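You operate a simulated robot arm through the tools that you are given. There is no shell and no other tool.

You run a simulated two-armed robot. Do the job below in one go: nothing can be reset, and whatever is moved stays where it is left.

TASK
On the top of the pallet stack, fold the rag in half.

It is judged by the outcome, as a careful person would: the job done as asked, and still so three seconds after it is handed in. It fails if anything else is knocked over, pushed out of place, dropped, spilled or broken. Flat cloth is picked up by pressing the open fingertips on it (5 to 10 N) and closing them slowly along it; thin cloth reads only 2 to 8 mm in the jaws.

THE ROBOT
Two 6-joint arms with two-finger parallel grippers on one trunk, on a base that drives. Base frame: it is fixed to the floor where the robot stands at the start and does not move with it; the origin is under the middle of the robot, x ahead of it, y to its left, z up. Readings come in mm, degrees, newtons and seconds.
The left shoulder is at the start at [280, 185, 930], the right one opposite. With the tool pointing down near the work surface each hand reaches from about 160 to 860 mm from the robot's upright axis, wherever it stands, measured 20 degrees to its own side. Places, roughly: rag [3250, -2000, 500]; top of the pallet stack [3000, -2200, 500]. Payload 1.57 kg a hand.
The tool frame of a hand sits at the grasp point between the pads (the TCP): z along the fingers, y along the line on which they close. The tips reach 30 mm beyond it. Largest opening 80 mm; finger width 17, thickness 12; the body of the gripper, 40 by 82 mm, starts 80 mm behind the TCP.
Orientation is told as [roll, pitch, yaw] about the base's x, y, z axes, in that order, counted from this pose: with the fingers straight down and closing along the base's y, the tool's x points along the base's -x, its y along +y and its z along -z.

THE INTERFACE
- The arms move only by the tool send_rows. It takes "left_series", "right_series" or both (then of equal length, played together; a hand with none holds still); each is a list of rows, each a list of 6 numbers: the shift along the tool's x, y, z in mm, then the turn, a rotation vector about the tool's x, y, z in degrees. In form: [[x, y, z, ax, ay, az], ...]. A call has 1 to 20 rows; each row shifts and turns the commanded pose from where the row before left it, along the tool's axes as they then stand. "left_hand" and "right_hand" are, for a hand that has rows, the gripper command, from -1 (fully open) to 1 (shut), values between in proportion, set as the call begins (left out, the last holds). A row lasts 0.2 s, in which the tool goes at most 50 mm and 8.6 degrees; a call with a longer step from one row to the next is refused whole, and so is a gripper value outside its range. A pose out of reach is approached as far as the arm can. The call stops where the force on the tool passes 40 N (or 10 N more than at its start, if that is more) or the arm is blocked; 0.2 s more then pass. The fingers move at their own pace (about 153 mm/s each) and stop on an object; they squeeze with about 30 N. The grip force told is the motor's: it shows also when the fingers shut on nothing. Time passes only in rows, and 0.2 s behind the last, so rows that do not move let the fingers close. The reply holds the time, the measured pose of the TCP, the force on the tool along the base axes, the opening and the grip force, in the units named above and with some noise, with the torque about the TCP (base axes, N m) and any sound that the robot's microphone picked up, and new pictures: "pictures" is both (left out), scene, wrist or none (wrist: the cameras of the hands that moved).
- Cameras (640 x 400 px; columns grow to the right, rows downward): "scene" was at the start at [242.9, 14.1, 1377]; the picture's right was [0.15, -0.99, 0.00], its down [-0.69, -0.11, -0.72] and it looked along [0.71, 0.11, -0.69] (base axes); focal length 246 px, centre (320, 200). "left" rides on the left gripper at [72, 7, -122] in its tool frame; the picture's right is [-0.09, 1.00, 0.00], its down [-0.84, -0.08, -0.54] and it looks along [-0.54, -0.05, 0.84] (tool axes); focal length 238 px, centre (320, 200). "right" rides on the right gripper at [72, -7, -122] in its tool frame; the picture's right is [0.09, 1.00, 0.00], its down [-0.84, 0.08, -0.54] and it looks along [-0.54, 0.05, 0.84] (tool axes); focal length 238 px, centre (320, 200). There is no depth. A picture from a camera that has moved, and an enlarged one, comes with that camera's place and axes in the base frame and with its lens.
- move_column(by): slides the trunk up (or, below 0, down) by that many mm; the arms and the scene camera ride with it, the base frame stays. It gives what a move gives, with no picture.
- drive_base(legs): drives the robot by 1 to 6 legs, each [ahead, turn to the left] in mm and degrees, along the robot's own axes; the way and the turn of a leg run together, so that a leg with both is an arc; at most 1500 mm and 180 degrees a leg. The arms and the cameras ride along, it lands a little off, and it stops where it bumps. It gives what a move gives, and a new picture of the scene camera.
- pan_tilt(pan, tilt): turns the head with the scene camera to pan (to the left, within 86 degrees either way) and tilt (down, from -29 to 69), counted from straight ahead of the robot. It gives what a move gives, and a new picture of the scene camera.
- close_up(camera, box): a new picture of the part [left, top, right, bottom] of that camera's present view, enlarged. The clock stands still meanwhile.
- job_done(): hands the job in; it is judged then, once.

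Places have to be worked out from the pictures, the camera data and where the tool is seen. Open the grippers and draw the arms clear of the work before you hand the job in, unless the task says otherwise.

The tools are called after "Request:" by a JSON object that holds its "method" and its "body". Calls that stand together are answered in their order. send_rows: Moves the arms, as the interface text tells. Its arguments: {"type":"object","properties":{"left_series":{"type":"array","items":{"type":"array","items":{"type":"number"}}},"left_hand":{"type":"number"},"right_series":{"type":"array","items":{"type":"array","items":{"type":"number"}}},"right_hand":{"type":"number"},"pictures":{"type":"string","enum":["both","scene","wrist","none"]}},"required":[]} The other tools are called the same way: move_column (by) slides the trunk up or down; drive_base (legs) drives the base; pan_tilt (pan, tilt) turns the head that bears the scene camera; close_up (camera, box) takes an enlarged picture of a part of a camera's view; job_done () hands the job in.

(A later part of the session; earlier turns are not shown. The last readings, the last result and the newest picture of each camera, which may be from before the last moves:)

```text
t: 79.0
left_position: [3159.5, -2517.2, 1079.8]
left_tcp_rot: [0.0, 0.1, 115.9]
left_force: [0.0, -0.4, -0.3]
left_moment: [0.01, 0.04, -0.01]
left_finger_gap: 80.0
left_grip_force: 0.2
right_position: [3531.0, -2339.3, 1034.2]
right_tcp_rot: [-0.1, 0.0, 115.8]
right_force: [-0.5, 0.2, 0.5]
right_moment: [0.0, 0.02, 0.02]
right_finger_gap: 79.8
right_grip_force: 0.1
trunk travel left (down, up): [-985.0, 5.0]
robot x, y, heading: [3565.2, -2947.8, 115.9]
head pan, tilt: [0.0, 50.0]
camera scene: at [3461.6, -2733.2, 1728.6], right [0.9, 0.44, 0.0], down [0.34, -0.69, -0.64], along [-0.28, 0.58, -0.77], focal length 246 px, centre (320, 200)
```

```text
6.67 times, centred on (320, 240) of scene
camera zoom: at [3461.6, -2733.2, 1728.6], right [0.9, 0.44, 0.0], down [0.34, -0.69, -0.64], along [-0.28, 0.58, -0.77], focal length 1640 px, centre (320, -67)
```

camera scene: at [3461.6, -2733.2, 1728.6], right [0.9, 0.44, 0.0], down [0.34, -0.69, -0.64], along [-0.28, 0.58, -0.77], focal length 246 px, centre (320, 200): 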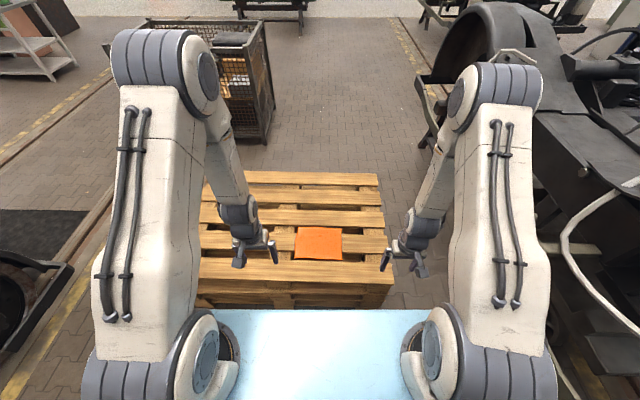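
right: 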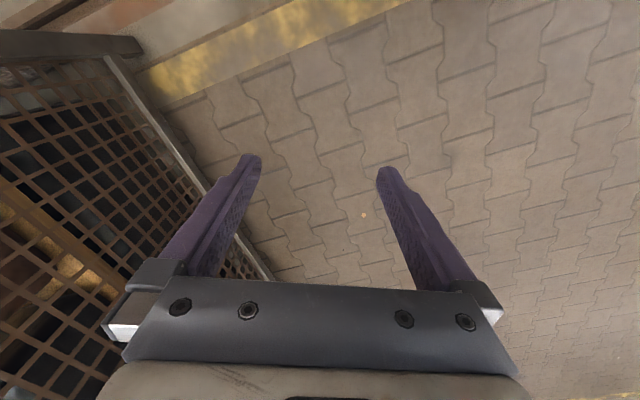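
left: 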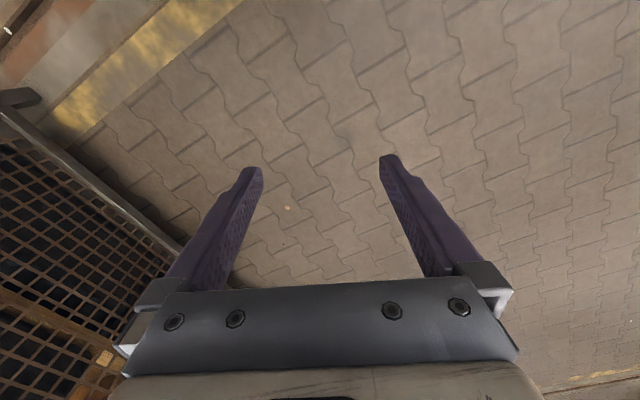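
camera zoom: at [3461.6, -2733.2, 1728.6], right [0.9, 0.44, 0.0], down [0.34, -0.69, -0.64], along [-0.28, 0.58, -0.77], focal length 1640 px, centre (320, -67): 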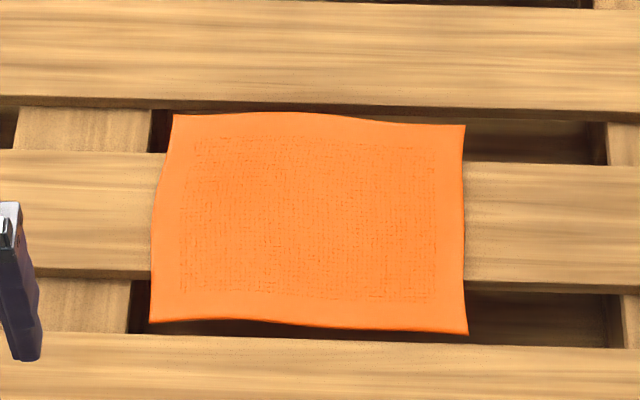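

The rag measures about 260×200 mm, centred at F≈951 ahead of me (base ≈(3146,−2094)), lying on the second slat with its near and far edges bridging gaps. I drive 270 mm closer, leaving roughly 90 mm between base and stack.

Request:
{"method": "drive_base", "body": {"legs": [[200, 0]]}}

Request:
{"method": "close_up", "body": {"camera": "left", "box": [0, 0, 640, 400]}}

Request:
{"method": "close_up", "body": {"camera": "right", "box": [0, 0, 640, 400]}}

```text
t: 80.5
left_position: [3073.3, -2340.4, 1079.8]
left_tcp_rot: [0.0, 0.1, 116.0]
left_force: [-0.2, -0.1, 0.2]
left_moment: [0.02, 0.05, 0.02]
left_finger_gap: 79.8
left_grip_force: 0.0
right_position: [3443.7, -2163.3, 1033.4]
right_tcp_rot: [0.0, 0.0, 115.9]
right_force: [0.0, -0.2, -0.4]
right_moment: [-0.02, -0.01, 0.0]
right_finger_gap: 80.0
right_grip_force: 0.0
trunk travel left (down, up): [-985.0, 5.0]
robot x, y, heading: [3477.2, -2772.4, 115.8]
head pan, tilt: [0.0, 50.0]
camera scene: at [3375.7, -2556.6, 1728.6], right [0.9, 0.44, 0.0], down [0.34, -0.69, -0.64], along [-0.28, 0.58, -0.77], focal length 246 px, centre (320, 200)
```

scene: 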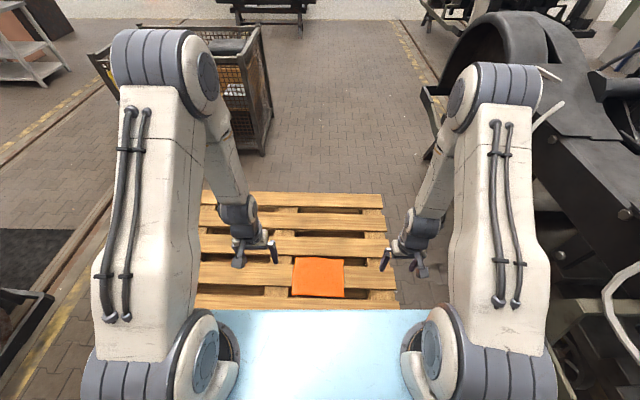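

```text
1.00 times, centred on (320, 200) of left (not enlarged: the box is as wide or as high as the picture)
camera zoom: at [3099.7, -2408.0, 1201.8], right [-0.94, -0.35, 0.0], down [-0.3, 0.79, 0.54], along [-0.19, 0.51, -0.84], focal length 238 px, centre (320, 200)
```

zoom: 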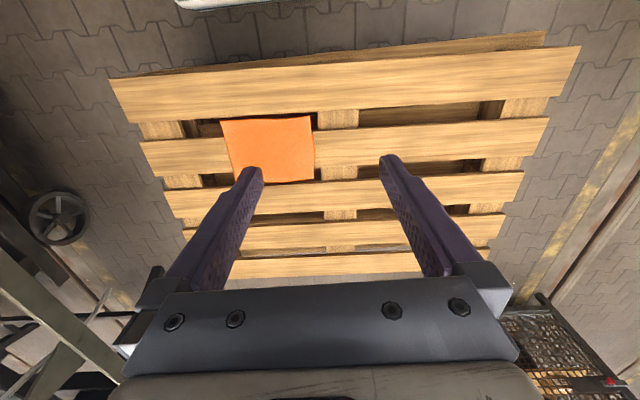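

```text
1.00 times, centred on (320, 200) of right (not enlarged: the box is as wide or as high as the picture)
camera zoom: at [3482.7, -2224.7, 1156.3], right [-0.86, -0.52, 0.0], down [-0.44, 0.72, 0.54], along [-0.28, 0.46, -0.84], focal length 238 px, centre (320, 200)
```

zoom: 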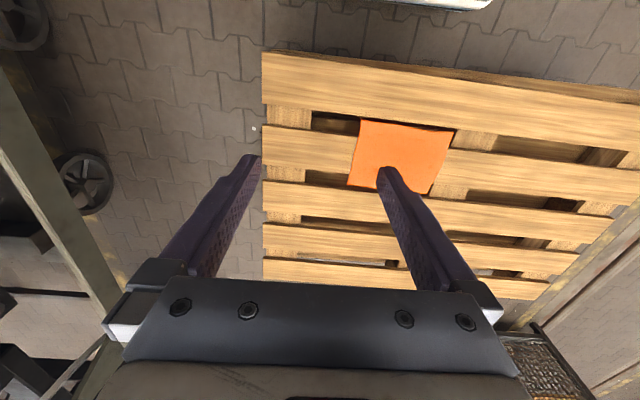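

The base front is about 130 mm from the stack. I move 50 mm closer and lower the trunk by 400 mm, which keeps both hands' tips above 600 mm.

Request:
{"method": "drive_base", "body": {"legs": [[50, 0]]}}

Request:
{"method": "move_column", "body": {"by": -380}}

Request:
{"method": "pan_tilt", "body": {"pan": 0, "tilt": 55}}

```text
t: 81.5
left_position: [3051.5, -2295.6, 1079.1]
left_tcp_rot: [0.1, 0.2, 115.8]
left_force: [-0.2, -0.6, 0.4]
left_moment: [-0.01, -0.01, 0.01]
left_finger_gap: 80.0
left_grip_force: 0.0
right_position: [3422.4, -2117.7, 1034.2]
right_tcp_rot: [-0.1, 0.0, 116.0]
right_force: [0.8, 0.3, -0.2]
right_moment: [-0.02, 0.01, -0.02]
right_finger_gap: 80.1
right_grip_force: 0.0
trunk travel left (down, up): [-985.0, 5.0]
robot x, y, heading: [3455.9, -2724.8, 116.1]
head pan, tilt: [0.0, 50.0]
camera scene: at [3353.8, -2511.2, 1728.5], right [0.9, 0.44, 0.0], down [0.33, -0.69, -0.64], along [-0.28, 0.58, -0.77], focal length 246 px, centre (320, 200)
```

scene: 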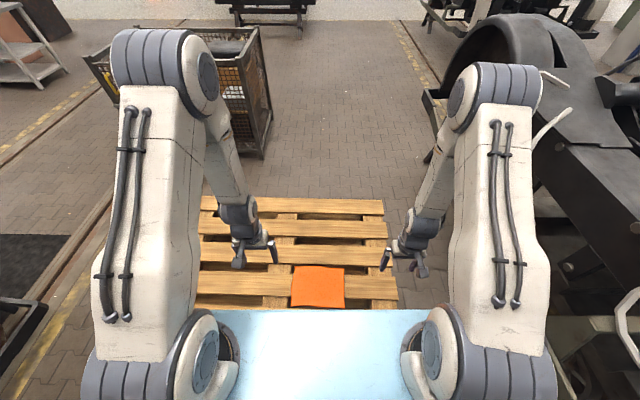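

```text
t: 85.1
left_position: [3051.1, -2295.0, 700.1]
left_tcp_rot: [0.0, 0.1, 115.9]
left_force: [0.0, -0.1, -0.5]
left_moment: [0.0, 0.03, 0.0]
left_finger_gap: 79.8
left_grip_force: 0.0
right_position: [3421.7, -2118.9, 653.8]
right_tcp_rot: [-0.1, 0.0, 116.0]
right_force: [-0.4, 0.1, 0.2]
right_moment: [-0.01, -0.03, -0.01]
right_finger_gap: 80.0
right_grip_force: 0.1
trunk travel left (down, up): [-605.0, 385.0]
robot x, y, heading: [3455.4, -2725.4, 115.9]
head pan, tilt: [0.0, 50.0]
```

```text
t: 85.8
left_position: [3051.5, -2295.3, 699.8]
left_tcp_rot: [0.0, 0.1, 115.8]
left_force: [-0.4, 0.1, -0.8]
left_moment: [-0.02, -0.03, 0.01]
left_finger_gap: 79.7
left_grip_force: 0.1
right_position: [3422.1, -2119.9, 653.6]
right_tcp_rot: [-0.1, 0.0, 115.9]
right_force: [-0.2, 0.3, -1.0]
right_moment: [0.01, 0.01, 0.0]
right_finger_gap: 80.0
right_grip_force: 0.1
trunk travel left (down, up): [-605.0, 385.0]
robot x, y, heading: [3458.9, -2729.2, 116.1]
head pan, tilt: [0.0, 55.0]
camera scene: at [3356.0, -2515.8, 1342.1], right [0.9, 0.44, 0.0], down [0.36, -0.74, -0.57], along [-0.25, 0.52, -0.82], focal length 246 px, centre (320, 200)
```

scene: 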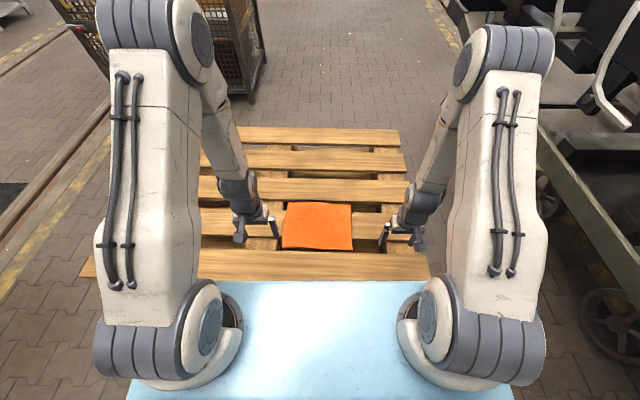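

Both hands now hover above the stack (tips 625–670 mm). I zoom in on the rag and look with the wrist cameras to fix its corners.

Request:
{"method": "close_up", "body": {"camera": "scene", "box": [224, 165, 416, 285]}}

Request:
{"method": "close_up", "body": {"camera": "left", "box": [0, 0, 640, 400]}}

Request:
{"method": "close_up", "body": {"camera": "right", "box": [0, 0, 640, 400]}}

```text
3.33 times, centred on (320, 225) of scene
camera zoom: at [3356.0, -2515.8, 1342.1], right [0.9, 0.44, 0.0], down [0.36, -0.74, -0.57], along [-0.25, 0.52, -0.82], focal length 820 px, centre (320, 117)
```

zoom: 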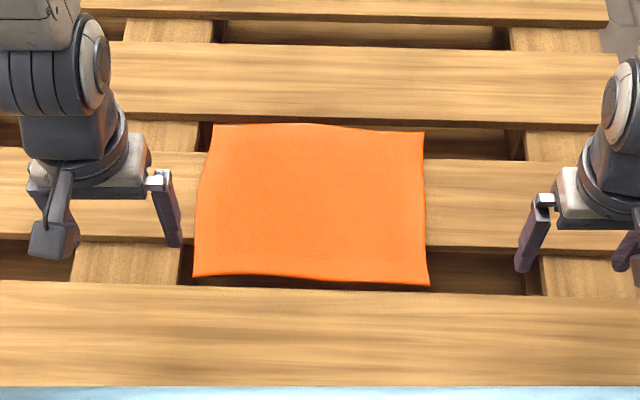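

```text
1.00 times, centred on (320, 200) of left (not enlarged: the box is as wide or as high as the picture)
camera zoom: at [3077.9, -2362.8, 821.8], right [-0.94, -0.35, 0.0], down [-0.29, 0.79, 0.54], along [-0.19, 0.51, -0.84], focal length 238 px, centre (320, 200)
```

zoom: 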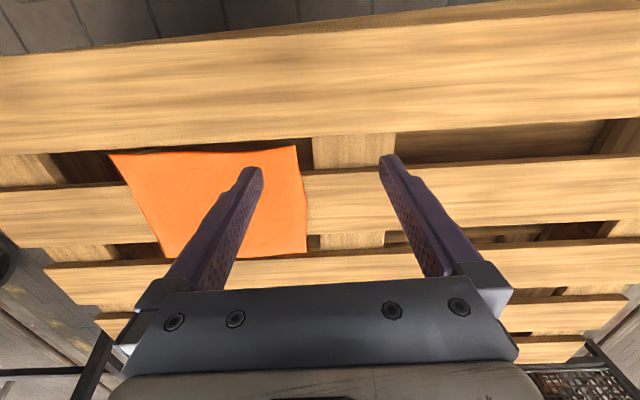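

```text
1.00 times, centred on (320, 200) of right (not enlarged: the box is as wide or as high as the picture)
camera zoom: at [3461.0, -2179.6, 776.3], right [-0.86, -0.52, 0.0], down [-0.43, 0.72, 0.54], along [-0.28, 0.46, -0.84], focal length 238 px, centre (320, 200)
```

zoom: 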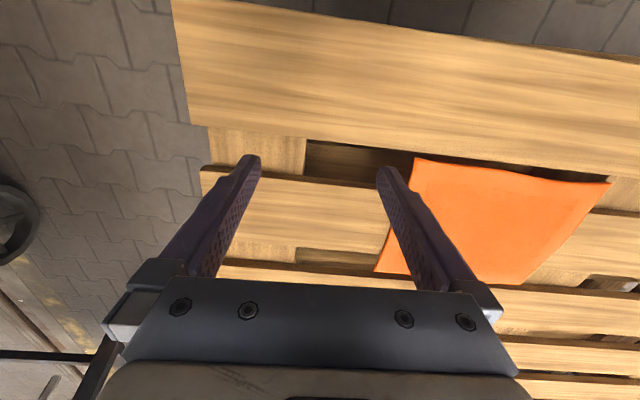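

Rag corners in robot terms: far (811,132)/(799,−130), near (607,138)/(595,−122); the slat under it spans F≈645–765 and its near/far edges bridge gaps. I first probe the wood's height with the closed left hand on the slat beside the rag (F≈700, L≈210).

Request:
{"method": "send_rows", "body": {"left_series": [[-45, 12, 0, 0, 0, 0], [-45, 12, 0, 0, 0, 0], [-46, 10, 0, 0, 0, 0], [0, 0, 40, 0, 0, 0], [0, 0, 40, 0, 0, 0], [0, 0, 40, 0, 0, 0], [0, 0, 26, 0, 0, 0], [0, 0, 0, 0, 0, 0]], "left_hand": 1, "pictures": "both"}}

```text
t: 87.6
left_position: [2961.7, -2187.6, 553.9]
left_tcp_rot: [0.1, 0.1, 115.8]
left_force: [-0.7, 0.8, 0.4]
left_moment: [-0.02, 0.01, 0.0]
left_finger_gap: 0.0
left_grip_force: 21.5
right_position: [3421.4, -2118.2, 654.7]
right_tcp_rot: [0.0, 0.0, 115.9]
right_force: [-0.6, -0.1, 0.4]
right_moment: [0.03, -0.01, -0.03]
right_finger_gap: 79.7
right_grip_force: 0.0
trunk travel left (down, up): [-605.0, 385.0]
robot x, y, heading: [3453.4, -2727.8, 115.8]
head pan, tilt: [0.0, 55.0]
camera scene: at [3356.0, -2515.8, 1342.1], right [0.9, 0.44, 0.0], down [0.36, -0.74, -0.57], along [-0.25, 0.52, -0.82], focal length 246 px, centre (320, 200)
camera left: at [2988.3, -2254.3, 676.3], right [-0.94, -0.35, 0.0], down [-0.29, 0.79, 0.54], along [-0.19, 0.51, -0.84], focal length 238 px, centre (320, 200)
```

scene: 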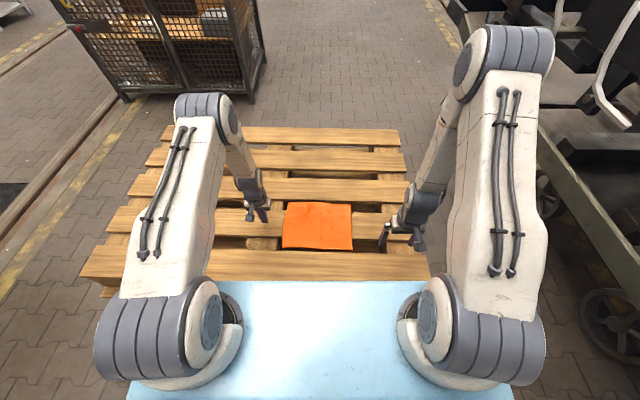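
left: 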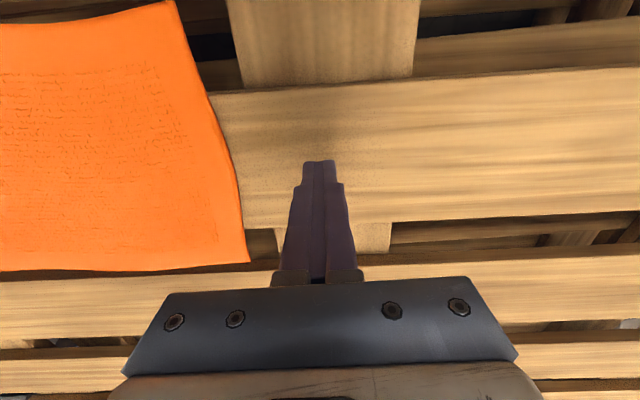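

The closed left fingers are over bare slat at F≈700, L≈210 with tips near z 524. I lower them gently until they touch.

Request:
{"method": "send_rows", "body": {"left_series": [[0, 0, 4, 0, 0, 0], [0, 0, 4, 0, 0, 0], [0, 0, 3, 0, 0, 0], [0, 0, 2, 0, 0, 0], [0, 0, 2, 0, 0, 0]], "pictures": "none"}}

Request:
{"method": "send_rows", "body": {"left_series": [[0, 0, 2, 0, 0, 0], [0, 0, 2, 0, 0, 0], [0, 0, 2, 0, 0, 0]], "pictures": "none"}}

```text
t: 88.8
left_position: [2961.9, -2187.4, 538.8]
left_tcp_rot: [0.1, 0.2, 115.8]
left_force: [0.3, 1.4, 0.2]
left_moment: [-0.01, 0.02, -0.02]
left_finger_gap: 0.1
left_grip_force: 21.1
right_position: [3423.6, -2118.2, 654.2]
right_tcp_rot: [0.0, 0.0, 116.0]
right_force: [-0.6, -0.1, 0.3]
right_moment: [-0.02, 0.01, 0.03]
right_finger_gap: 79.8
right_grip_force: 0.0
trunk travel left (down, up): [-605.0, 385.0]
robot x, y, heading: [3457.5, -2724.2, 116.0]
head pan, tilt: [0.0, 55.0]
```

```text
t: 89.5
left_position: [2962.6, -2187.0, 537.0]
left_tcp_rot: [0.1, 0.2, 115.8]
left_force: [4.6, -7.1, 26.9]
left_moment: [0.03, -0.06, 0.0]
left_finger_gap: 0.3
left_grip_force: 21.5
right_position: [3423.0, -2118.0, 654.3]
right_tcp_rot: [0.0, -0.1, 115.9]
right_force: [0.8, -0.3, -0.3]
right_moment: [0.01, 0.0, -0.01]
right_finger_gap: 80.1
right_grip_force: 0.0
trunk travel left (down, up): [-605.0, 385.0]
robot x, y, heading: [3456.8, -2727.3, 115.9]
head pan, tilt: [0.0, 55.0]
stopped in row 3 (left hand): the force on the tool passed its limit at 45 N (the readings are from after the stop); the commanded pose is now the measured one
```

Contact came at TCP z≈537, so the slat top is at about z 507. Now I probe whether the gap between slats is real: lift, move back to F≈628 over the gap and lower again.

Request:
{"method": "send_rows", "body": {"left_series": [[0, 0, -20, 0, 0, 0], [36, 0, 0, 0, 0, 0], [36, 0, 0, 0, 0, 0], [0, 0, 10, 0, 0, 0], [0, 0, 6, 0, 0, 0], [0, 0, 3, 0, 0, 0], [0, 0, 3, 0, 0, 0], [0, 0, 3, 0, 0, 0]], "pictures": "wrist"}}

```text
t: 91.1
left_position: [2994.1, -2252.6, 536.7]
left_tcp_rot: [0.1, 0.2, 115.8]
left_force: [4.7, -4.8, 30.5]
left_moment: [0.05, -0.06, 0.01]
left_finger_gap: 0.1
left_grip_force: 21.7
right_position: [3422.5, -2119.2, 654.2]
right_tcp_rot: [0.0, -0.1, 115.9]
right_force: [-0.2, 0.2, 0.5]
right_moment: [0.01, 0.02, 0.0]
right_finger_gap: 80.3
right_grip_force: 0.1
trunk travel left (down, up): [-605.0, 385.0]
robot x, y, heading: [3456.8, -2724.1, 115.7]
head pan, tilt: [0.0, 55.0]
stopped in row 8 (left hand): the force on the tool passed its limit at 48 N (the readings are from after the stop); the commanded pose is now the measured one
camera left: at [3019.7, -2319.5, 659.4], right [-0.94, -0.35, 0.0], down [-0.3, 0.79, 0.54], along [-0.19, 0.5, -0.84], focal length 238 px, centre (320, 200)
```

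left: 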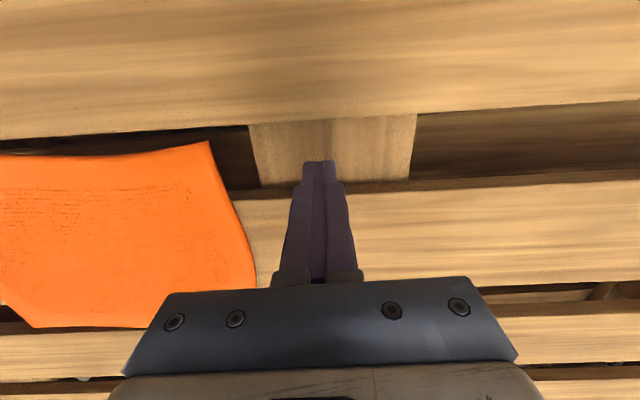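

The fingers met the same height (z≈507) over the gap, so the stack top supports the rag everywhere. I bring both hands over the rag's near corners, left to (611,115), right to (602,−99), part-open and turned 2.6° to match the rag.

Request:
{"method": "send_rows", "body": {"left_series": [[0, 0, -40, 0, 0, 0], [8, -47, 0, 0, 0, 0], [8, -47, 0, 0, 0, 2.6], [0, 0, 0, 0, 0, 0], [0, 0, 0, 0, 0, 0]], "right_series": [[-14, 45, 0, 0, 0, 0], [-14, 45, 0, 0, 0, 0], [-14, 45, 0, 0, 0, 2.6], [0, 0, 40, 0, 0, 0], [0, 0, 35, 0, 0, 0]], "left_hand": 0.2, "right_hand": 0.2, "pictures": "both"}}

```text
t: 92.3
left_position: [3084.3, -2223.3, 575.0]
left_tcp_rot: [0.0, 0.1, 113.1]
left_force: [0.8, 0.2, 0.5]
left_moment: [0.01, 0.01, 0.03]
left_finger_gap: 32.0
left_grip_force: 0.0
right_position: [3281.1, -2139.8, 579.4]
right_tcp_rot: [0.1, -0.1, 113.1]
right_force: [-0.4, 0.4, -0.3]
right_moment: [0.05, 0.02, 0.04]
right_finger_gap: 32.1
right_grip_force: 0.1
trunk travel left (down, up): [-605.0, 385.0]
robot x, y, heading: [3459.0, -2729.6, 115.8]
head pan, tilt: [0.0, 55.0]
camera scene: at [3356.1, -2516.2, 1342.2], right [0.9, 0.44, 0.0], down [0.36, -0.74, -0.57], along [-0.25, 0.52, -0.82], focal length 246 px, centre (320, 200)
camera right: at [3317.0, -2202.1, 701.8], right [-0.88, -0.48, 0.0], down [-0.4, 0.74, 0.54], along [-0.26, 0.48, -0.84], focal length 238 px, centre (320, 200)
camera left: at [3107.7, -2290.8, 697.6], right [-0.95, -0.31, 0.0], down [-0.26, 0.8, 0.54], along [-0.17, 0.51, -0.84], focal length 238 px, centre (320, 200)
```

scene: 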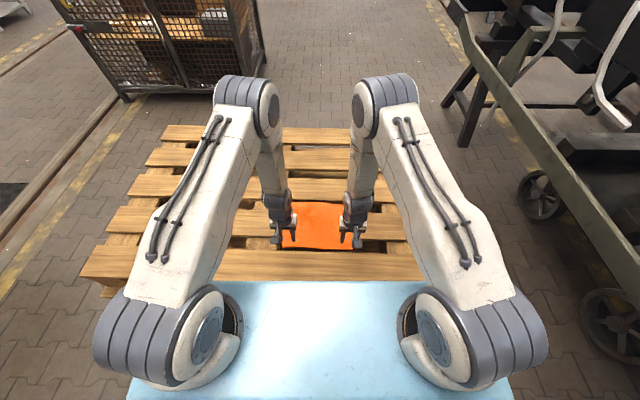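
right: 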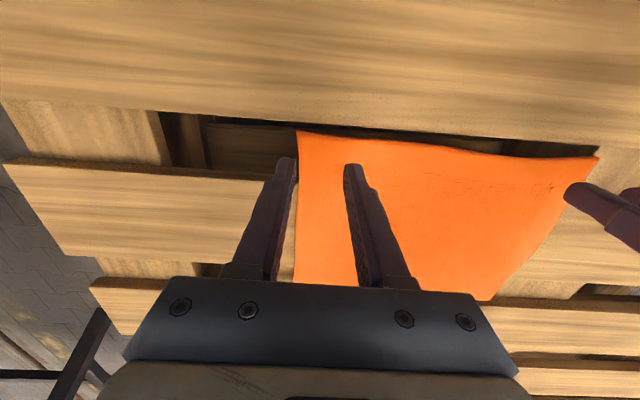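
left: 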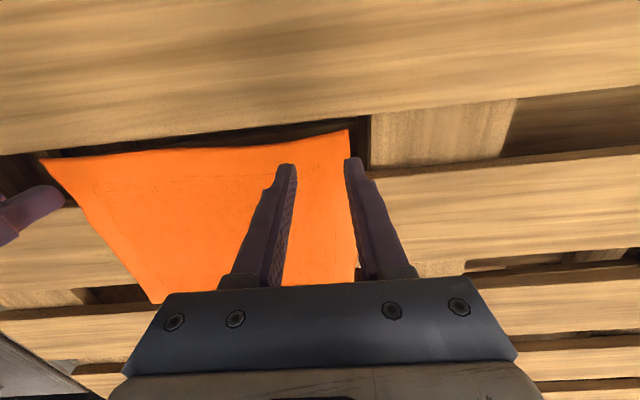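

From the wrist views the near-left corner lies 14 mm nearer and 24 mm outside the left TCP, the near-right one 12 mm nearer and 20 mm outside the right TCP. I trim both hands slightly and lower them to just above the cloth.

Request:
{"method": "send_rows", "body": {"left_series": [[4, 0, 12, 0, 0, 0], [0, 0, 12, 0, 0, 0], [0, 0, 8, 0, 0, 0], [0, 0, 0, 0, 0, 0]], "right_series": [[2, 4, 14, 0, 0, 0], [0, 0, 14, 0, 0, 0], [0, 0, 8, 0, 0, 0], [0, 0, 0, 0, 0, 0]], "pictures": "none"}}

Request:
{"method": "send_rows", "body": {"left_series": [[0, 0, 1, 0, 0, 0], [0, 0, 1, 0, 0, 0], [0, 0, 0, 0, 0, 0]], "right_series": [[0, 0, 1, 0, 0, 0], [0, 0, 1, 0, 0, 0], [0, 0, 0, 0, 0, 0]], "pictures": "none"}}

```text
t: 93.3
left_position: [3084.7, -2228.2, 543.2]
left_tcp_rot: [0.0, 0.2, 113.2]
left_force: [0.7, -0.3, -0.5]
left_moment: [-0.03, 0.01, 0.01]
left_finger_gap: 32.1
left_grip_force: 0.0
right_position: [3278.9, -2144.0, 544.5]
right_tcp_rot: [0.0, 0.1, 113.4]
right_force: [-0.7, -0.1, 0.4]
right_moment: [-0.01, -0.01, 0.01]
right_finger_gap: 32.2
right_grip_force: 0.1
trunk travel left (down, up): [-605.0, 385.0]
robot x, y, heading: [3454.4, -2724.2, 115.5]
head pan, tilt: [0.0, 55.0]
```

```text
t: 94.1
left_position: [3084.8, -2228.7, 541.6]
left_tcp_rot: [-0.1, 0.2, 113.2]
left_force: [0.1, 0.1, 0.5]
left_moment: [0.0, -0.05, 0.01]
left_finger_gap: 32.0
left_grip_force: 0.0
right_position: [3280.1, -2142.4, 541.3]
right_tcp_rot: [0.0, 0.0, 113.3]
right_force: [-0.3, -0.7, 3.0]
right_moment: [-0.06, -0.02, 0.01]
right_finger_gap: 31.6
right_grip_force: 0.1
trunk travel left (down, up): [-605.0, 385.0]
robot x, y, heading: [3458.8, -2729.2, 116.0]
head pan, tilt: [0.0, 55.0]
```

The right hand just begins to touch (3 N at z≈541). I go on in small steps until both press with 5–10 N.

Request:
{"method": "send_rows", "body": {"left_series": [[0, 0, 1, 0, 0, 0], [0, 0, 0, 0, 0, 0]], "right_series": [[0, 0, 0.5, 0, 0, 0], [0, 0, 0, 0, 0, 0]], "pictures": "none"}}

Request:
{"method": "send_rows", "body": {"left_series": [[0, 0, 1, 0, 0, 0], [0, 0, 0, 0, 0, 0]], "right_series": [[0, 0, 0, 0, 0, 0], [0, 0, 0, 0, 0, 0]], "pictures": "none"}}

```text
t: 94.7
left_position: [3085.2, -2228.7, 541.5]
left_tcp_rot: [0.0, 0.3, 113.2]
left_force: [-0.5, -0.6, 2.2]
left_moment: [-0.01, 0.05, 0.01]
left_finger_gap: 31.8
left_grip_force: 0.1
right_position: [3280.2, -2142.6, 540.6]
right_tcp_rot: [-0.1, 0.0, 113.3]
right_force: [1.5, -1.5, 8.8]
right_moment: [0.0, 0.06, 0.03]
right_finger_gap: 32.0
right_grip_force: 0.1
trunk travel left (down, up): [-605.0, 385.0]
robot x, y, heading: [3457.8, -2726.9, 115.7]
head pan, tilt: [0.0, 55.0]
```

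```text
t: 95.3
left_position: [3084.8, -2228.5, 539.5]
left_tcp_rot: [0.0, 0.2, 113.1]
left_force: [-1.7, -1.3, 11.5]
left_moment: [0.01, 0.07, 0.03]
left_finger_gap: 32.0
left_grip_force: 0.1
right_position: [3280.1, -2142.9, 540.5]
right_tcp_rot: [0.0, 0.0, 113.4]
right_force: [1.7, 1.4, 6.9]
right_moment: [-0.02, 0.07, -0.04]
right_finger_gap: 32.0
right_grip_force: 0.1
trunk travel left (down, up): [-605.0, 385.0]
robot x, y, heading: [3456.4, -2727.4, 115.7]
head pan, tilt: [0.0, 55.0]
```

Both hands now press at 7–11 N; I ease the left by a hair and begin to close both slowly, in steps of about 4 mm.

Request:
{"method": "send_rows", "body": {"left_series": [[0, 0, -0.2, 0, 0, 0]], "right_series": [[0, 0, 0, 0, 0, 0]], "left_hand": 0.3, "right_hand": 0.3, "pictures": "none"}}

Request:
{"method": "send_rows", "body": {"left_series": [[0, 0, 0, 0, 0, 0]], "right_series": [[0, 0, 0, 0, 0, 0]], "left_hand": 0.4, "right_hand": 0.4, "pictures": "wrist"}}

```text
t: 95.7
left_position: [3085.3, -2228.4, 539.6]
left_tcp_rot: [-0.1, 0.0, 113.1]
left_force: [1.8, 0.4, 11.4]
left_moment: [0.04, -0.1, -0.01]
left_finger_gap: 26.9
left_grip_force: 0.3
right_position: [3278.0, -2143.0, 540.8]
right_tcp_rot: [0.0, -0.1, 113.3]
right_force: [-0.7, -0.7, 6.0]
right_moment: [0.0, 0.11, 0.0]
right_finger_gap: 27.1
right_grip_force: 0.0
trunk travel left (down, up): [-605.0, 385.0]
robot x, y, heading: [3458.2, -2721.4, 115.9]
head pan, tilt: [0.0, 55.0]
```

```text
t: 96.1
left_position: [3084.8, -2227.5, 540.0]
left_tcp_rot: [0.0, 0.1, 113.2]
left_force: [0.9, 1.3, 11.3]
left_moment: [0.1, -0.1, -0.02]
left_finger_gap: 23.0
left_grip_force: 0.1
right_position: [3280.2, -2143.0, 540.3]
right_tcp_rot: [0.1, 0.0, 113.3]
right_force: [-0.7, -0.3, 8.1]
right_moment: [0.02, 0.06, 0.0]
right_finger_gap: 23.4
right_grip_force: 0.0
trunk travel left (down, up): [-605.0, 385.0]
robot x, y, heading: [3455.8, -2723.3, 116.0]
head pan, tilt: [0.0, 55.0]
camera right: at [3315.3, -2206.2, 663.0], right [-0.88, -0.48, 0.0], down [-0.4, 0.74, 0.54], along [-0.26, 0.48, -0.84], focal length 238 px, centre (320, 200)
camera left: at [3108.9, -2296.6, 662.2], right [-0.95, -0.31, 0.0], down [-0.26, 0.8, 0.54], along [-0.17, 0.51, -0.84], focal length 238 px, centre (320, 200)
```

right: 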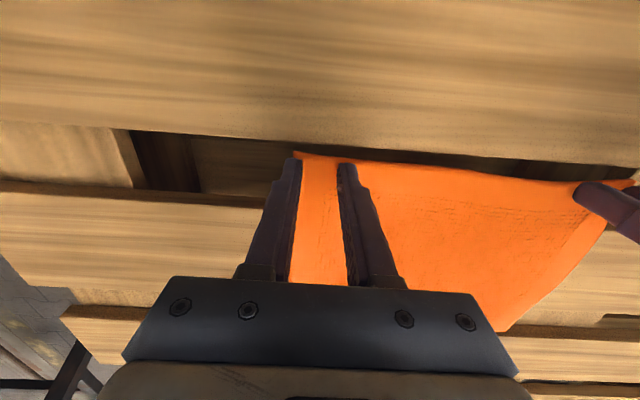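
left: 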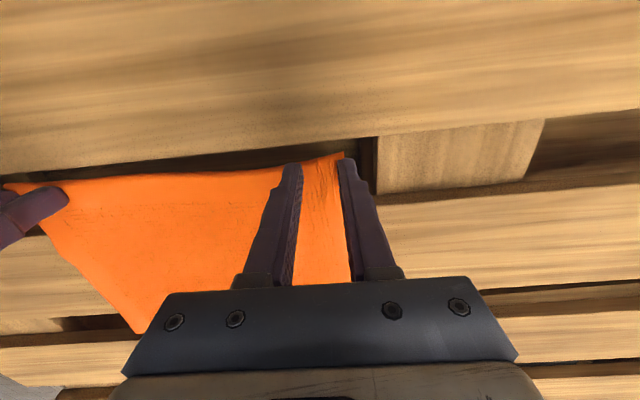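

The fingertips sit right at the near corners and the cloth is moving with them. I keep closing in steps.

Request:
{"method": "send_rows", "body": {"left_series": [[0, 0, 0, 0, 0, 0]], "right_series": [[0, 0, 0, 0, 0, 0]], "left_hand": 0.5, "right_hand": 0.5, "pictures": "none"}}

Request:
{"method": "send_rows", "body": {"left_series": [[0, 0, 0, 0, 0, 0]], "right_series": [[0, 0, 0, 0, 0, 0]], "left_hand": 0.6, "right_hand": 0.6, "pictures": "none"}}

Request:
{"method": "send_rows", "body": {"left_series": [[0, 0, 0, 0, 0, 0]], "right_series": [[0, 0, 0, 0, 0, 0]], "left_hand": 0.7, "right_hand": 0.7, "pictures": "wrist"}}

```text
t: 96.5
left_position: [3085.4, -2228.9, 540.2]
left_tcp_rot: [0.1, 0.0, 113.1]
left_force: [1.1, 1.9, 11.7]
left_moment: [0.11, -0.03, 0.0]
left_finger_gap: 20.2
left_grip_force: 0.1
right_position: [3280.2, -2142.4, 541.0]
right_tcp_rot: [0.0, -0.1, 113.4]
right_force: [0.4, 0.7, 7.3]
right_moment: [-0.02, 0.06, -0.01]
right_finger_gap: 18.9
right_grip_force: 0.1
trunk travel left (down, up): [-605.0, 385.0]
robot x, y, heading: [3455.0, -2727.8, 115.8]
head pan, tilt: [0.0, 55.0]
```

```text
t: 96.9
left_position: [3086.1, -2228.4, 540.1]
left_tcp_rot: [0.0, 0.2, 113.3]
left_force: [0.1, 1.4, 12.4]
left_moment: [0.09, 0.02, 0.0]
left_finger_gap: 17.0
left_grip_force: 0.7
right_position: [3279.1, -2142.4, 540.3]
right_tcp_rot: [0.0, -0.2, 113.2]
right_force: [-1.1, 1.0, 7.9]
right_moment: [0.01, 0.05, 0.01]
right_finger_gap: 14.5
right_grip_force: 0.0
trunk travel left (down, up): [-605.0, 385.0]
robot x, y, heading: [3456.5, -2726.0, 115.8]
head pan, tilt: [0.0, 55.0]
```

```text
t: 97.3
left_position: [3084.6, -2229.5, 539.5]
left_tcp_rot: [0.1, 0.3, 113.2]
left_force: [-1.6, -1.1, 14.7]
left_moment: [0.01, 0.05, 0.0]
left_finger_gap: 6.8
left_grip_force: 0.1
right_position: [3278.3, -2143.7, 540.8]
right_tcp_rot: [0.0, 0.1, 113.3]
right_force: [0.5, 1.0, 6.8]
right_moment: [-0.01, 0.02, 0.0]
right_finger_gap: 10.4
right_grip_force: 0.0
trunk travel left (down, up): [-605.0, 385.0]
robot x, y, heading: [3456.0, -2731.6, 115.9]
head pan, tilt: [0.0, 55.0]
camera right: at [3315.3, -2206.3, 663.0], right [-0.88, -0.48, 0.0], down [-0.4, 0.74, 0.54], along [-0.26, 0.48, -0.84], focal length 238 px, centre (320, 200)
camera left: at [3108.8, -2297.1, 662.3], right [-0.95, -0.31, 0.0], down [-0.26, 0.8, 0.54], along [-0.17, 0.51, -0.84], focal length 238 px, centre (320, 200)
```

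right: 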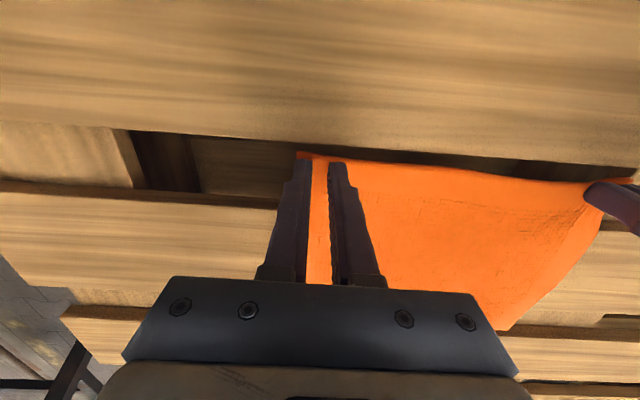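
left: 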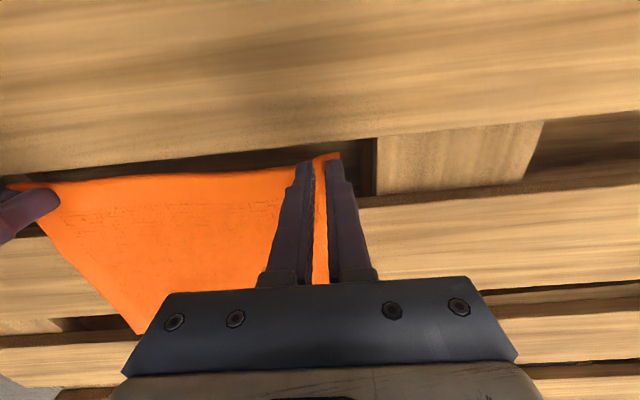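

The corners have hardly moved, so the tips may be sliding on the cloth rather than gathering it. I close fully, slowly, and look at the reading in the jaws.

Request:
{"method": "send_rows", "body": {"left_series": [[0, 0, 0, 0, 0, 0], [0, 0, 0, 0, 0, 0]], "right_series": [[0, 0, 0, 0, 0, 0], [0, 0, 0, 0, 0, 0]], "left_hand": 0.85, "right_hand": 0.85, "pictures": "none"}}

Request:
{"method": "send_rows", "body": {"left_series": [[0, 0, 0, 0, 0, 0], [0, 0, 0, 0, 0, 0]], "right_series": [[0, 0, 0, 0, 0, 0], [0, 0, 0, 0, 0, 0]], "left_hand": 1, "right_hand": 1, "pictures": "wrist"}}

```text
t: 97.9
left_position: [3084.6, -2229.1, 539.4]
left_tcp_rot: [0.0, 0.2, 113.2]
left_force: [-0.8, -1.0, 14.2]
left_moment: [-0.02, 0.05, -0.02]
left_finger_gap: 6.9
left_grip_force: 0.7
right_position: [3279.4, -2142.9, 540.5]
right_tcp_rot: [0.0, 0.0, 113.3]
right_force: [0.9, 1.0, 7.8]
right_moment: [0.04, 0.02, 0.0]
right_finger_gap: 5.6
right_grip_force: 0.0
trunk travel left (down, up): [-605.0, 385.0]
robot x, y, heading: [3455.7, -2725.9, 115.8]
head pan, tilt: [0.0, 55.0]
```

```text
t: 98.5
left_position: [3085.2, -2229.4, 539.8]
left_tcp_rot: [0.0, 0.2, 113.3]
left_force: [-0.3, 0.1, 16.6]
left_moment: [0.03, 0.03, 0.03]
left_finger_gap: 0.0
left_grip_force: 21.5
right_position: [3278.8, -2143.2, 540.8]
right_tcp_rot: [0.0, 0.0, 113.3]
right_force: [-0.7, -0.1, 6.4]
right_moment: [-0.04, 0.05, -0.04]
right_finger_gap: 0.0
right_grip_force: 21.5
trunk travel left (down, up): [-605.0, 385.0]
robot x, y, heading: [3456.5, -2729.0, 115.9]
head pan, tilt: [0.0, 55.0]
camera right: at [3315.3, -2206.4, 663.1], right [-0.88, -0.48, 0.0], down [-0.4, 0.74, 0.54], along [-0.26, 0.48, -0.84], focal length 238 px, centre (320, 200)
camera left: at [3108.9, -2296.8, 662.3], right [-0.95, -0.31, 0.0], down [-0.26, 0.8, 0.54], along [-0.17, 0.51, -0.84], focal length 238 px, centre (320, 200)
```

right: 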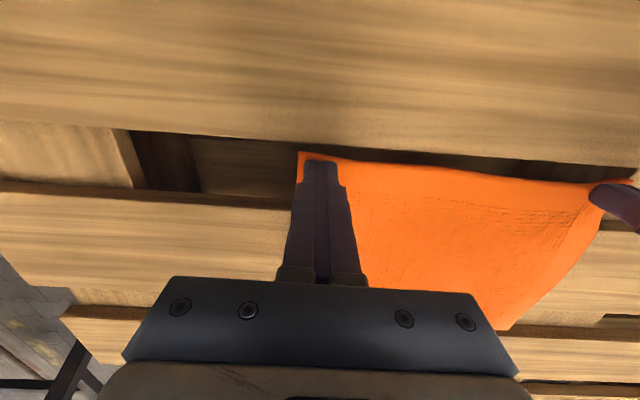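
left: 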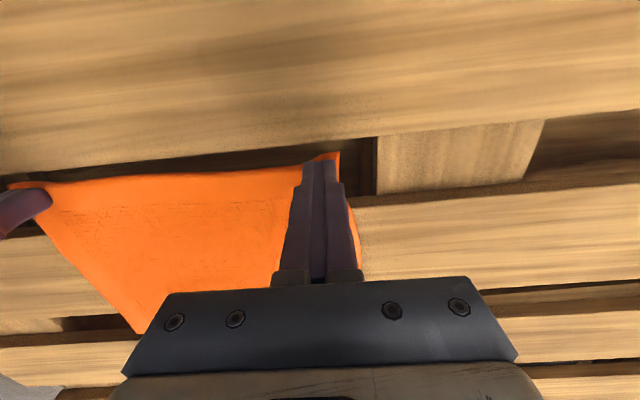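

Both jaws read 0.0 mm: the fingers only dragged the cloth 7–8 mm and slipped off. I open slightly upward, lift clear and look at the rag's state.

Request:
{"method": "send_rows", "body": {"left_series": [[0, 0, -15, 0, 0, 0], [0, 0, -25, 0, 0, 0], [0, 0, 0, 0, 0, 0]], "right_series": [[0, 0, -15, 0, 0, 0], [0, 0, -25, 0, 0, 0], [0, 0, 0, 0, 0, 0]], "pictures": "wrist"}}

Request:
{"method": "close_up", "body": {"camera": "scene", "box": [240, 170, 400, 270]}}

```text
t: 99.3
left_position: [3085.5, -2228.8, 580.2]
left_tcp_rot: [-0.1, 0.3, 113.3]
left_force: [-0.1, 1.0, -0.7]
left_moment: [0.01, -0.02, 0.02]
left_finger_gap: 0.0
left_grip_force: 20.9
right_position: [3279.8, -2144.3, 580.5]
right_tcp_rot: [0.0, 0.0, 113.3]
right_force: [-0.2, 0.9, -0.1]
right_moment: [-0.03, 0.02, 0.0]
right_finger_gap: 0.0
right_grip_force: 21.3
trunk travel left (down, up): [-605.0, 385.0]
robot x, y, heading: [3455.4, -2724.3, 115.7]
head pan, tilt: [0.0, 55.0]
camera right: at [3315.8, -2206.6, 703.5], right [-0.88, -0.48, 0.0], down [-0.4, 0.74, 0.54], along [-0.26, 0.48, -0.84], focal length 238 px, centre (320, 200)
camera left: at [3108.3, -2297.1, 702.4], right [-0.95, -0.31, 0.0], down [-0.26, 0.8, 0.54], along [-0.17, 0.51, -0.84], focal length 238 px, centre (320, 200)
```

right: 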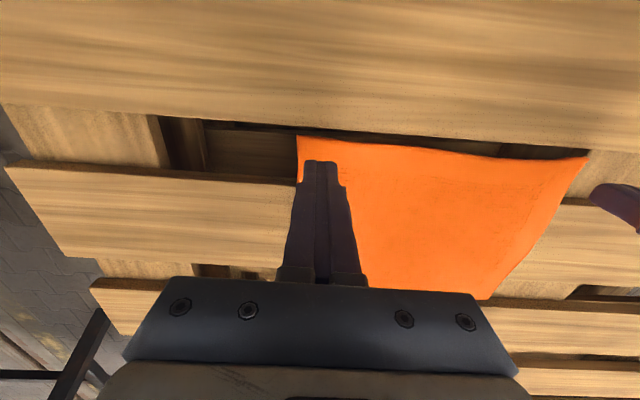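
left: 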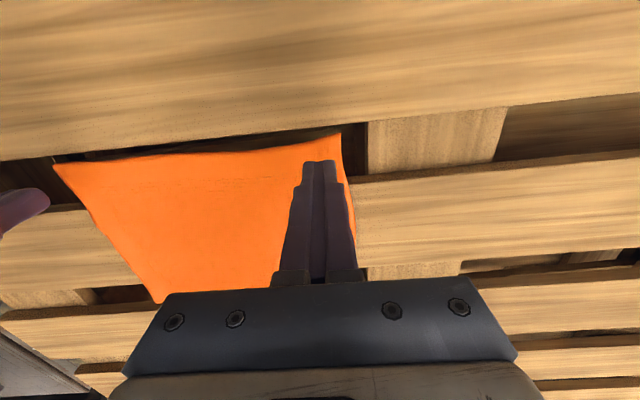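

```text
4.00 times, centred on (320, 220) of scene
camera zoom: at [3356.0, -2515.9, 1342.1], right [0.9, 0.44, 0.0], down [0.36, -0.74, -0.57], along [-0.25, 0.52, -0.82], focal length 984 px, centre (320, 120)
```

zoom: 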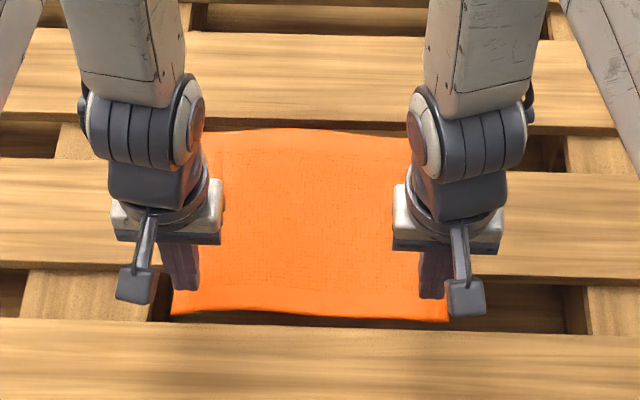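

The rag sprang back flat, so a wider bite is needed to make it buckle. I open both hands to 60 mm, shift them so the outer tips sit on the corners, and lower to contact again.

Request:
{"method": "send_rows", "body": {"left_series": [[3, -16, 0, 0, 0, 0], [0, 0, 14, 0, 0, 0], [0, 0, 14, 0, 0, 0], [0, 0, 8, 0, 0, 0], [0, 0, 1.5, 0, 0, 0], [0, 0, 0, 0, 0, 0]], "right_series": [[-1, 16, 0, 0, 0, 0], [0, 0, 14, 0, 0, 0], [0, 0, 14, 0, 0, 0], [0, 0, 8, 0, 0, 0], [0, 0, 1.5, 0, 0, 0], [0, 0, 0, 0, 0, 0]], "left_hand": -0.5, "right_hand": -0.5, "pictures": "wrist"}}

Request:
{"method": "send_rows", "body": {"left_series": [[0, 0, 1, 0, 0, 0], [0, 0, 0, 0, 0, 0]], "right_series": [[0, 0, 1, 0, 0, 0], [0, 0, 0, 0, 0, 0]], "pictures": "none"}}

```text
t: 100.7
left_position: [3102.3, -2224.8, 541.9]
left_tcp_rot: [0.0, 0.2, 113.2]
left_force: [-0.6, -0.6, 0.9]
left_moment: [0.01, 0.0, 0.0]
left_finger_gap: 60.0
left_grip_force: 0.1
right_position: [3264.2, -2148.7, 543.3]
right_tcp_rot: [0.0, 0.0, 113.3]
right_force: [-0.4, 0.2, 0.7]
right_moment: [0.01, 0.01, -0.02]
right_finger_gap: 60.1
right_grip_force: 0.0
trunk travel left (down, up): [-605.0, 385.0]
robot x, y, heading: [3458.7, -2726.9, 116.0]
head pan, tilt: [0.0, 55.0]
camera right: at [3300.2, -2211.6, 665.3], right [-0.88, -0.48, 0.0], down [-0.4, 0.74, 0.54], along [-0.26, 0.48, -0.84], focal length 238 px, centre (320, 200)
camera left: at [3125.1, -2293.4, 664.0], right [-0.95, -0.31, 0.0], down [-0.26, 0.8, 0.54], along [-0.17, 0.51, -0.84], focal length 238 px, centre (320, 200)
```

right: 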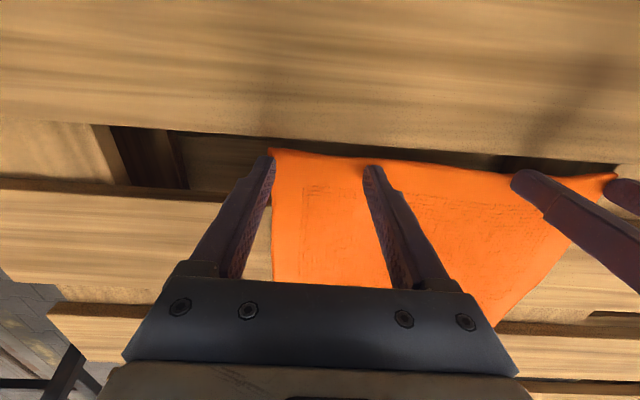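
left: 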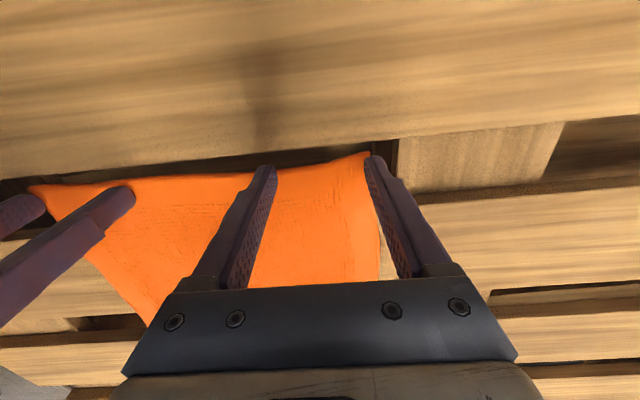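

```text
t: 101.3
left_position: [3101.5, -2225.6, 541.3]
left_tcp_rot: [-0.1, 0.2, 113.2]
left_force: [0.6, 0.9, 2.1]
left_moment: [0.03, -0.03, 0.01]
left_finger_gap: 60.0
left_grip_force: 0.1
right_position: [3264.4, -2148.7, 542.6]
right_tcp_rot: [0.0, -0.1, 113.4]
right_force: [-0.5, 0.0, 0.5]
right_moment: [-0.03, 0.02, 0.0]
right_finger_gap: 59.8
right_grip_force: 0.1
trunk travel left (down, up): [-605.0, 385.0]
robot x, y, heading: [3451.8, -2727.8, 115.7]
head pan, tilt: [0.0, 55.0]
```

The outer tips are only half on the cloth, so I shift both hands 7 mm inward and then press to 5–10 N.

Request:
{"method": "send_rows", "body": {"left_series": [[0, 0, -3, 0, 0, 0], [0, -7, 0, 0, 0, 0], [0, 0, 3, 0, 0, 0], [0, 0, 1, 0, 0, 0], [0, 0, 0, 0, 0, 0]], "right_series": [[0, 0, -3, 0, 0, 0], [0, 7, 0, 0, 0, 0], [0, 0, 4, 0, 0, 0], [0, 0, 1, 0, 0, 0], [0, 0, 0, 0, 0, 0]], "pictures": "none"}}

```text
t: 102.5
left_position: [3106.7, -2222.7, 539.9]
left_tcp_rot: [0.0, 0.1, 113.2]
left_force: [-2.7, 0.0, 6.6]
left_moment: [0.0, 0.11, -0.02]
left_finger_gap: 60.0
left_grip_force: 0.0
right_position: [3259.0, -2150.9, 541.0]
right_tcp_rot: [0.0, 0.0, 113.3]
right_force: [-0.6, -1.9, 8.6]
right_moment: [-0.09, 0.06, 0.0]
right_finger_gap: 59.9
right_grip_force: 0.1
trunk travel left (down, up): [-605.0, 385.0]
robot x, y, heading: [3457.8, -2729.3, 115.8]
head pan, tilt: [0.0, 55.0]
```

Forces are 6.6 and 8.6 N. Now I close slowly, 2 mm per step, watching how the cloth behaves.

Request:
{"method": "send_rows", "body": {"left_series": [[0, 0, 0, 0, 0, 0]], "right_series": [[0, 0, 0, 0, 0, 0]], "left_hand": -0.45, "right_hand": -0.45, "pictures": "none"}}

Request:
{"method": "send_rows", "body": {"left_series": [[0, 0, 0, 0, 0, 0]], "right_series": [[0, 0, 0, 0, 0, 0]], "left_hand": -0.4, "right_hand": -0.4, "pictures": "none"}}

Request:
{"method": "send_rows", "body": {"left_series": [[0, 0, 0, 0, 0, 0]], "right_series": [[0, 0, 0, 0, 0, 0]], "left_hand": -0.35, "right_hand": -0.35, "pictures": "none"}}

Request:
{"method": "send_rows", "body": {"left_series": [[0, 0, 0, 0, 0, 0]], "right_series": [[0, 0, 0, 0, 0, 0]], "left_hand": -0.3, "right_hand": -0.3, "pictures": "none"}}

Request:
{"method": "send_rows", "body": {"left_series": [[0, 0, 0, 0, 0, 0]], "right_series": [[0, 0, 0, 0, 0, 0]], "left_hand": -0.25, "right_hand": -0.25, "pictures": "wrist"}}

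```text
t: 102.9
left_position: [3108.7, -2222.2, 540.5]
left_tcp_rot: [0.0, 0.2, 113.2]
left_force: [0.3, 0.2, 8.5]
left_moment: [0.03, 0.03, 0.02]
left_finger_gap: 56.2
left_grip_force: 0.1
right_position: [3257.3, -2150.3, 541.3]
right_tcp_rot: [0.0, -0.1, 113.3]
right_force: [-0.6, 0.1, 7.5]
right_moment: [0.02, 0.05, -0.04]
right_finger_gap: 56.4
right_grip_force: 0.1
trunk travel left (down, up): [-605.0, 385.0]
robot x, y, heading: [3458.2, -2722.6, 116.0]
head pan, tilt: [0.0, 55.0]
```

```text
t: 103.3
left_position: [3109.0, -2223.2, 540.8]
left_tcp_rot: [-0.1, 0.2, 113.2]
left_force: [1.9, 0.8, 9.2]
left_moment: [0.09, 0.04, -0.02]
left_finger_gap: 55.8
left_grip_force: 0.1
right_position: [3258.4, -2150.3, 541.8]
right_tcp_rot: [-0.1, 0.0, 113.4]
right_force: [-1.5, 1.4, 7.8]
right_moment: [0.07, 0.07, -0.01]
right_finger_gap: 56.2
right_grip_force: 0.6
trunk travel left (down, up): [-605.0, 385.0]
robot x, y, heading: [3452.2, -2723.6, 116.1]
head pan, tilt: [0.0, 55.0]
```

```text
t: 103.7
left_position: [3107.1, -2223.3, 540.4]
left_tcp_rot: [0.0, 0.1, 113.2]
left_force: [0.0, 1.0, 9.9]
left_moment: [0.04, 0.03, 0.01]
left_finger_gap: 51.8
left_grip_force: 0.1
right_position: [3257.4, -2151.1, 540.7]
right_tcp_rot: [0.1, 0.0, 113.3]
right_force: [-0.4, 0.0, 7.8]
right_moment: [-0.04, 0.06, -0.04]
right_finger_gap: 52.0
right_grip_force: 0.0
trunk travel left (down, up): [-605.0, 385.0]
robot x, y, heading: [3457.3, -2727.4, 115.8]
head pan, tilt: [0.0, 55.0]
```

```text
t: 104.1
left_position: [3107.6, -2222.7, 540.5]
left_tcp_rot: [0.1, 0.2, 113.2]
left_force: [1.1, 0.0, 9.3]
left_moment: [0.06, 0.02, 0.0]
left_finger_gap: 51.4
left_grip_force: 0.1
right_position: [3258.0, -2152.0, 540.4]
right_tcp_rot: [-0.1, 0.0, 113.3]
right_force: [-0.2, 0.2, 8.5]
right_moment: [-0.01, 0.06, -0.03]
right_finger_gap: 52.0
right_grip_force: 0.1
trunk travel left (down, up): [-605.0, 385.0]
robot x, y, heading: [3453.5, -2725.6, 116.0]
head pan, tilt: [0.0, 55.0]
```

```text
t: 104.5
left_position: [3108.3, -2223.6, 539.2]
left_tcp_rot: [0.0, 0.3, 113.2]
left_force: [0.5, 0.5, 9.4]
left_moment: [0.01, 0.08, -0.01]
left_finger_gap: 48.1
left_grip_force: 0.1
right_position: [3257.2, -2150.3, 540.2]
right_tcp_rot: [0.1, 0.0, 113.3]
right_force: [0.2, -0.6, 8.4]
right_moment: [0.0, 0.06, 0.03]
right_finger_gap: 48.4
right_grip_force: 0.0
trunk travel left (down, up): [-605.0, 385.0]
robot x, y, heading: [3454.0, -2725.8, 115.7]
head pan, tilt: [0.0, 55.0]
camera right: at [3293.8, -2214.4, 662.8], right [-0.88, -0.48, 0.0], down [-0.4, 0.74, 0.54], along [-0.26, 0.48, -0.84], focal length 238 px, centre (320, 200)
camera left: at [3131.6, -2291.7, 662.5], right [-0.95, -0.31, 0.0], down [-0.26, 0.8, 0.54], along [-0.17, 0.51, -0.84], focal length 238 px, centre (320, 200)
```

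right: 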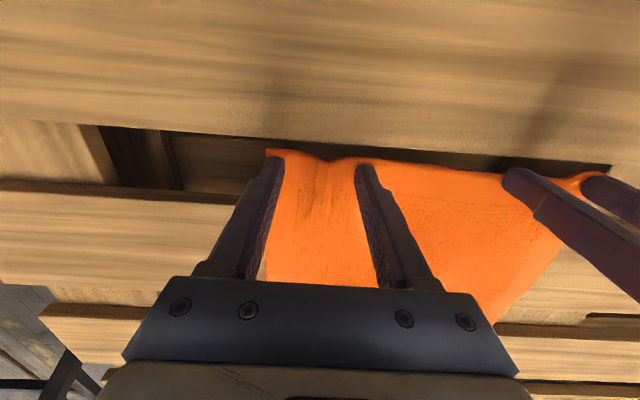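
left: 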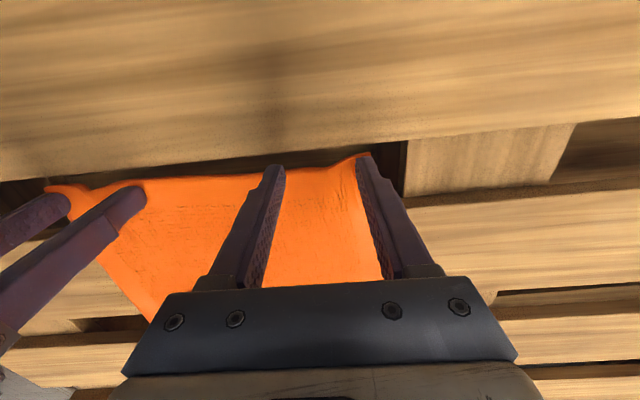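

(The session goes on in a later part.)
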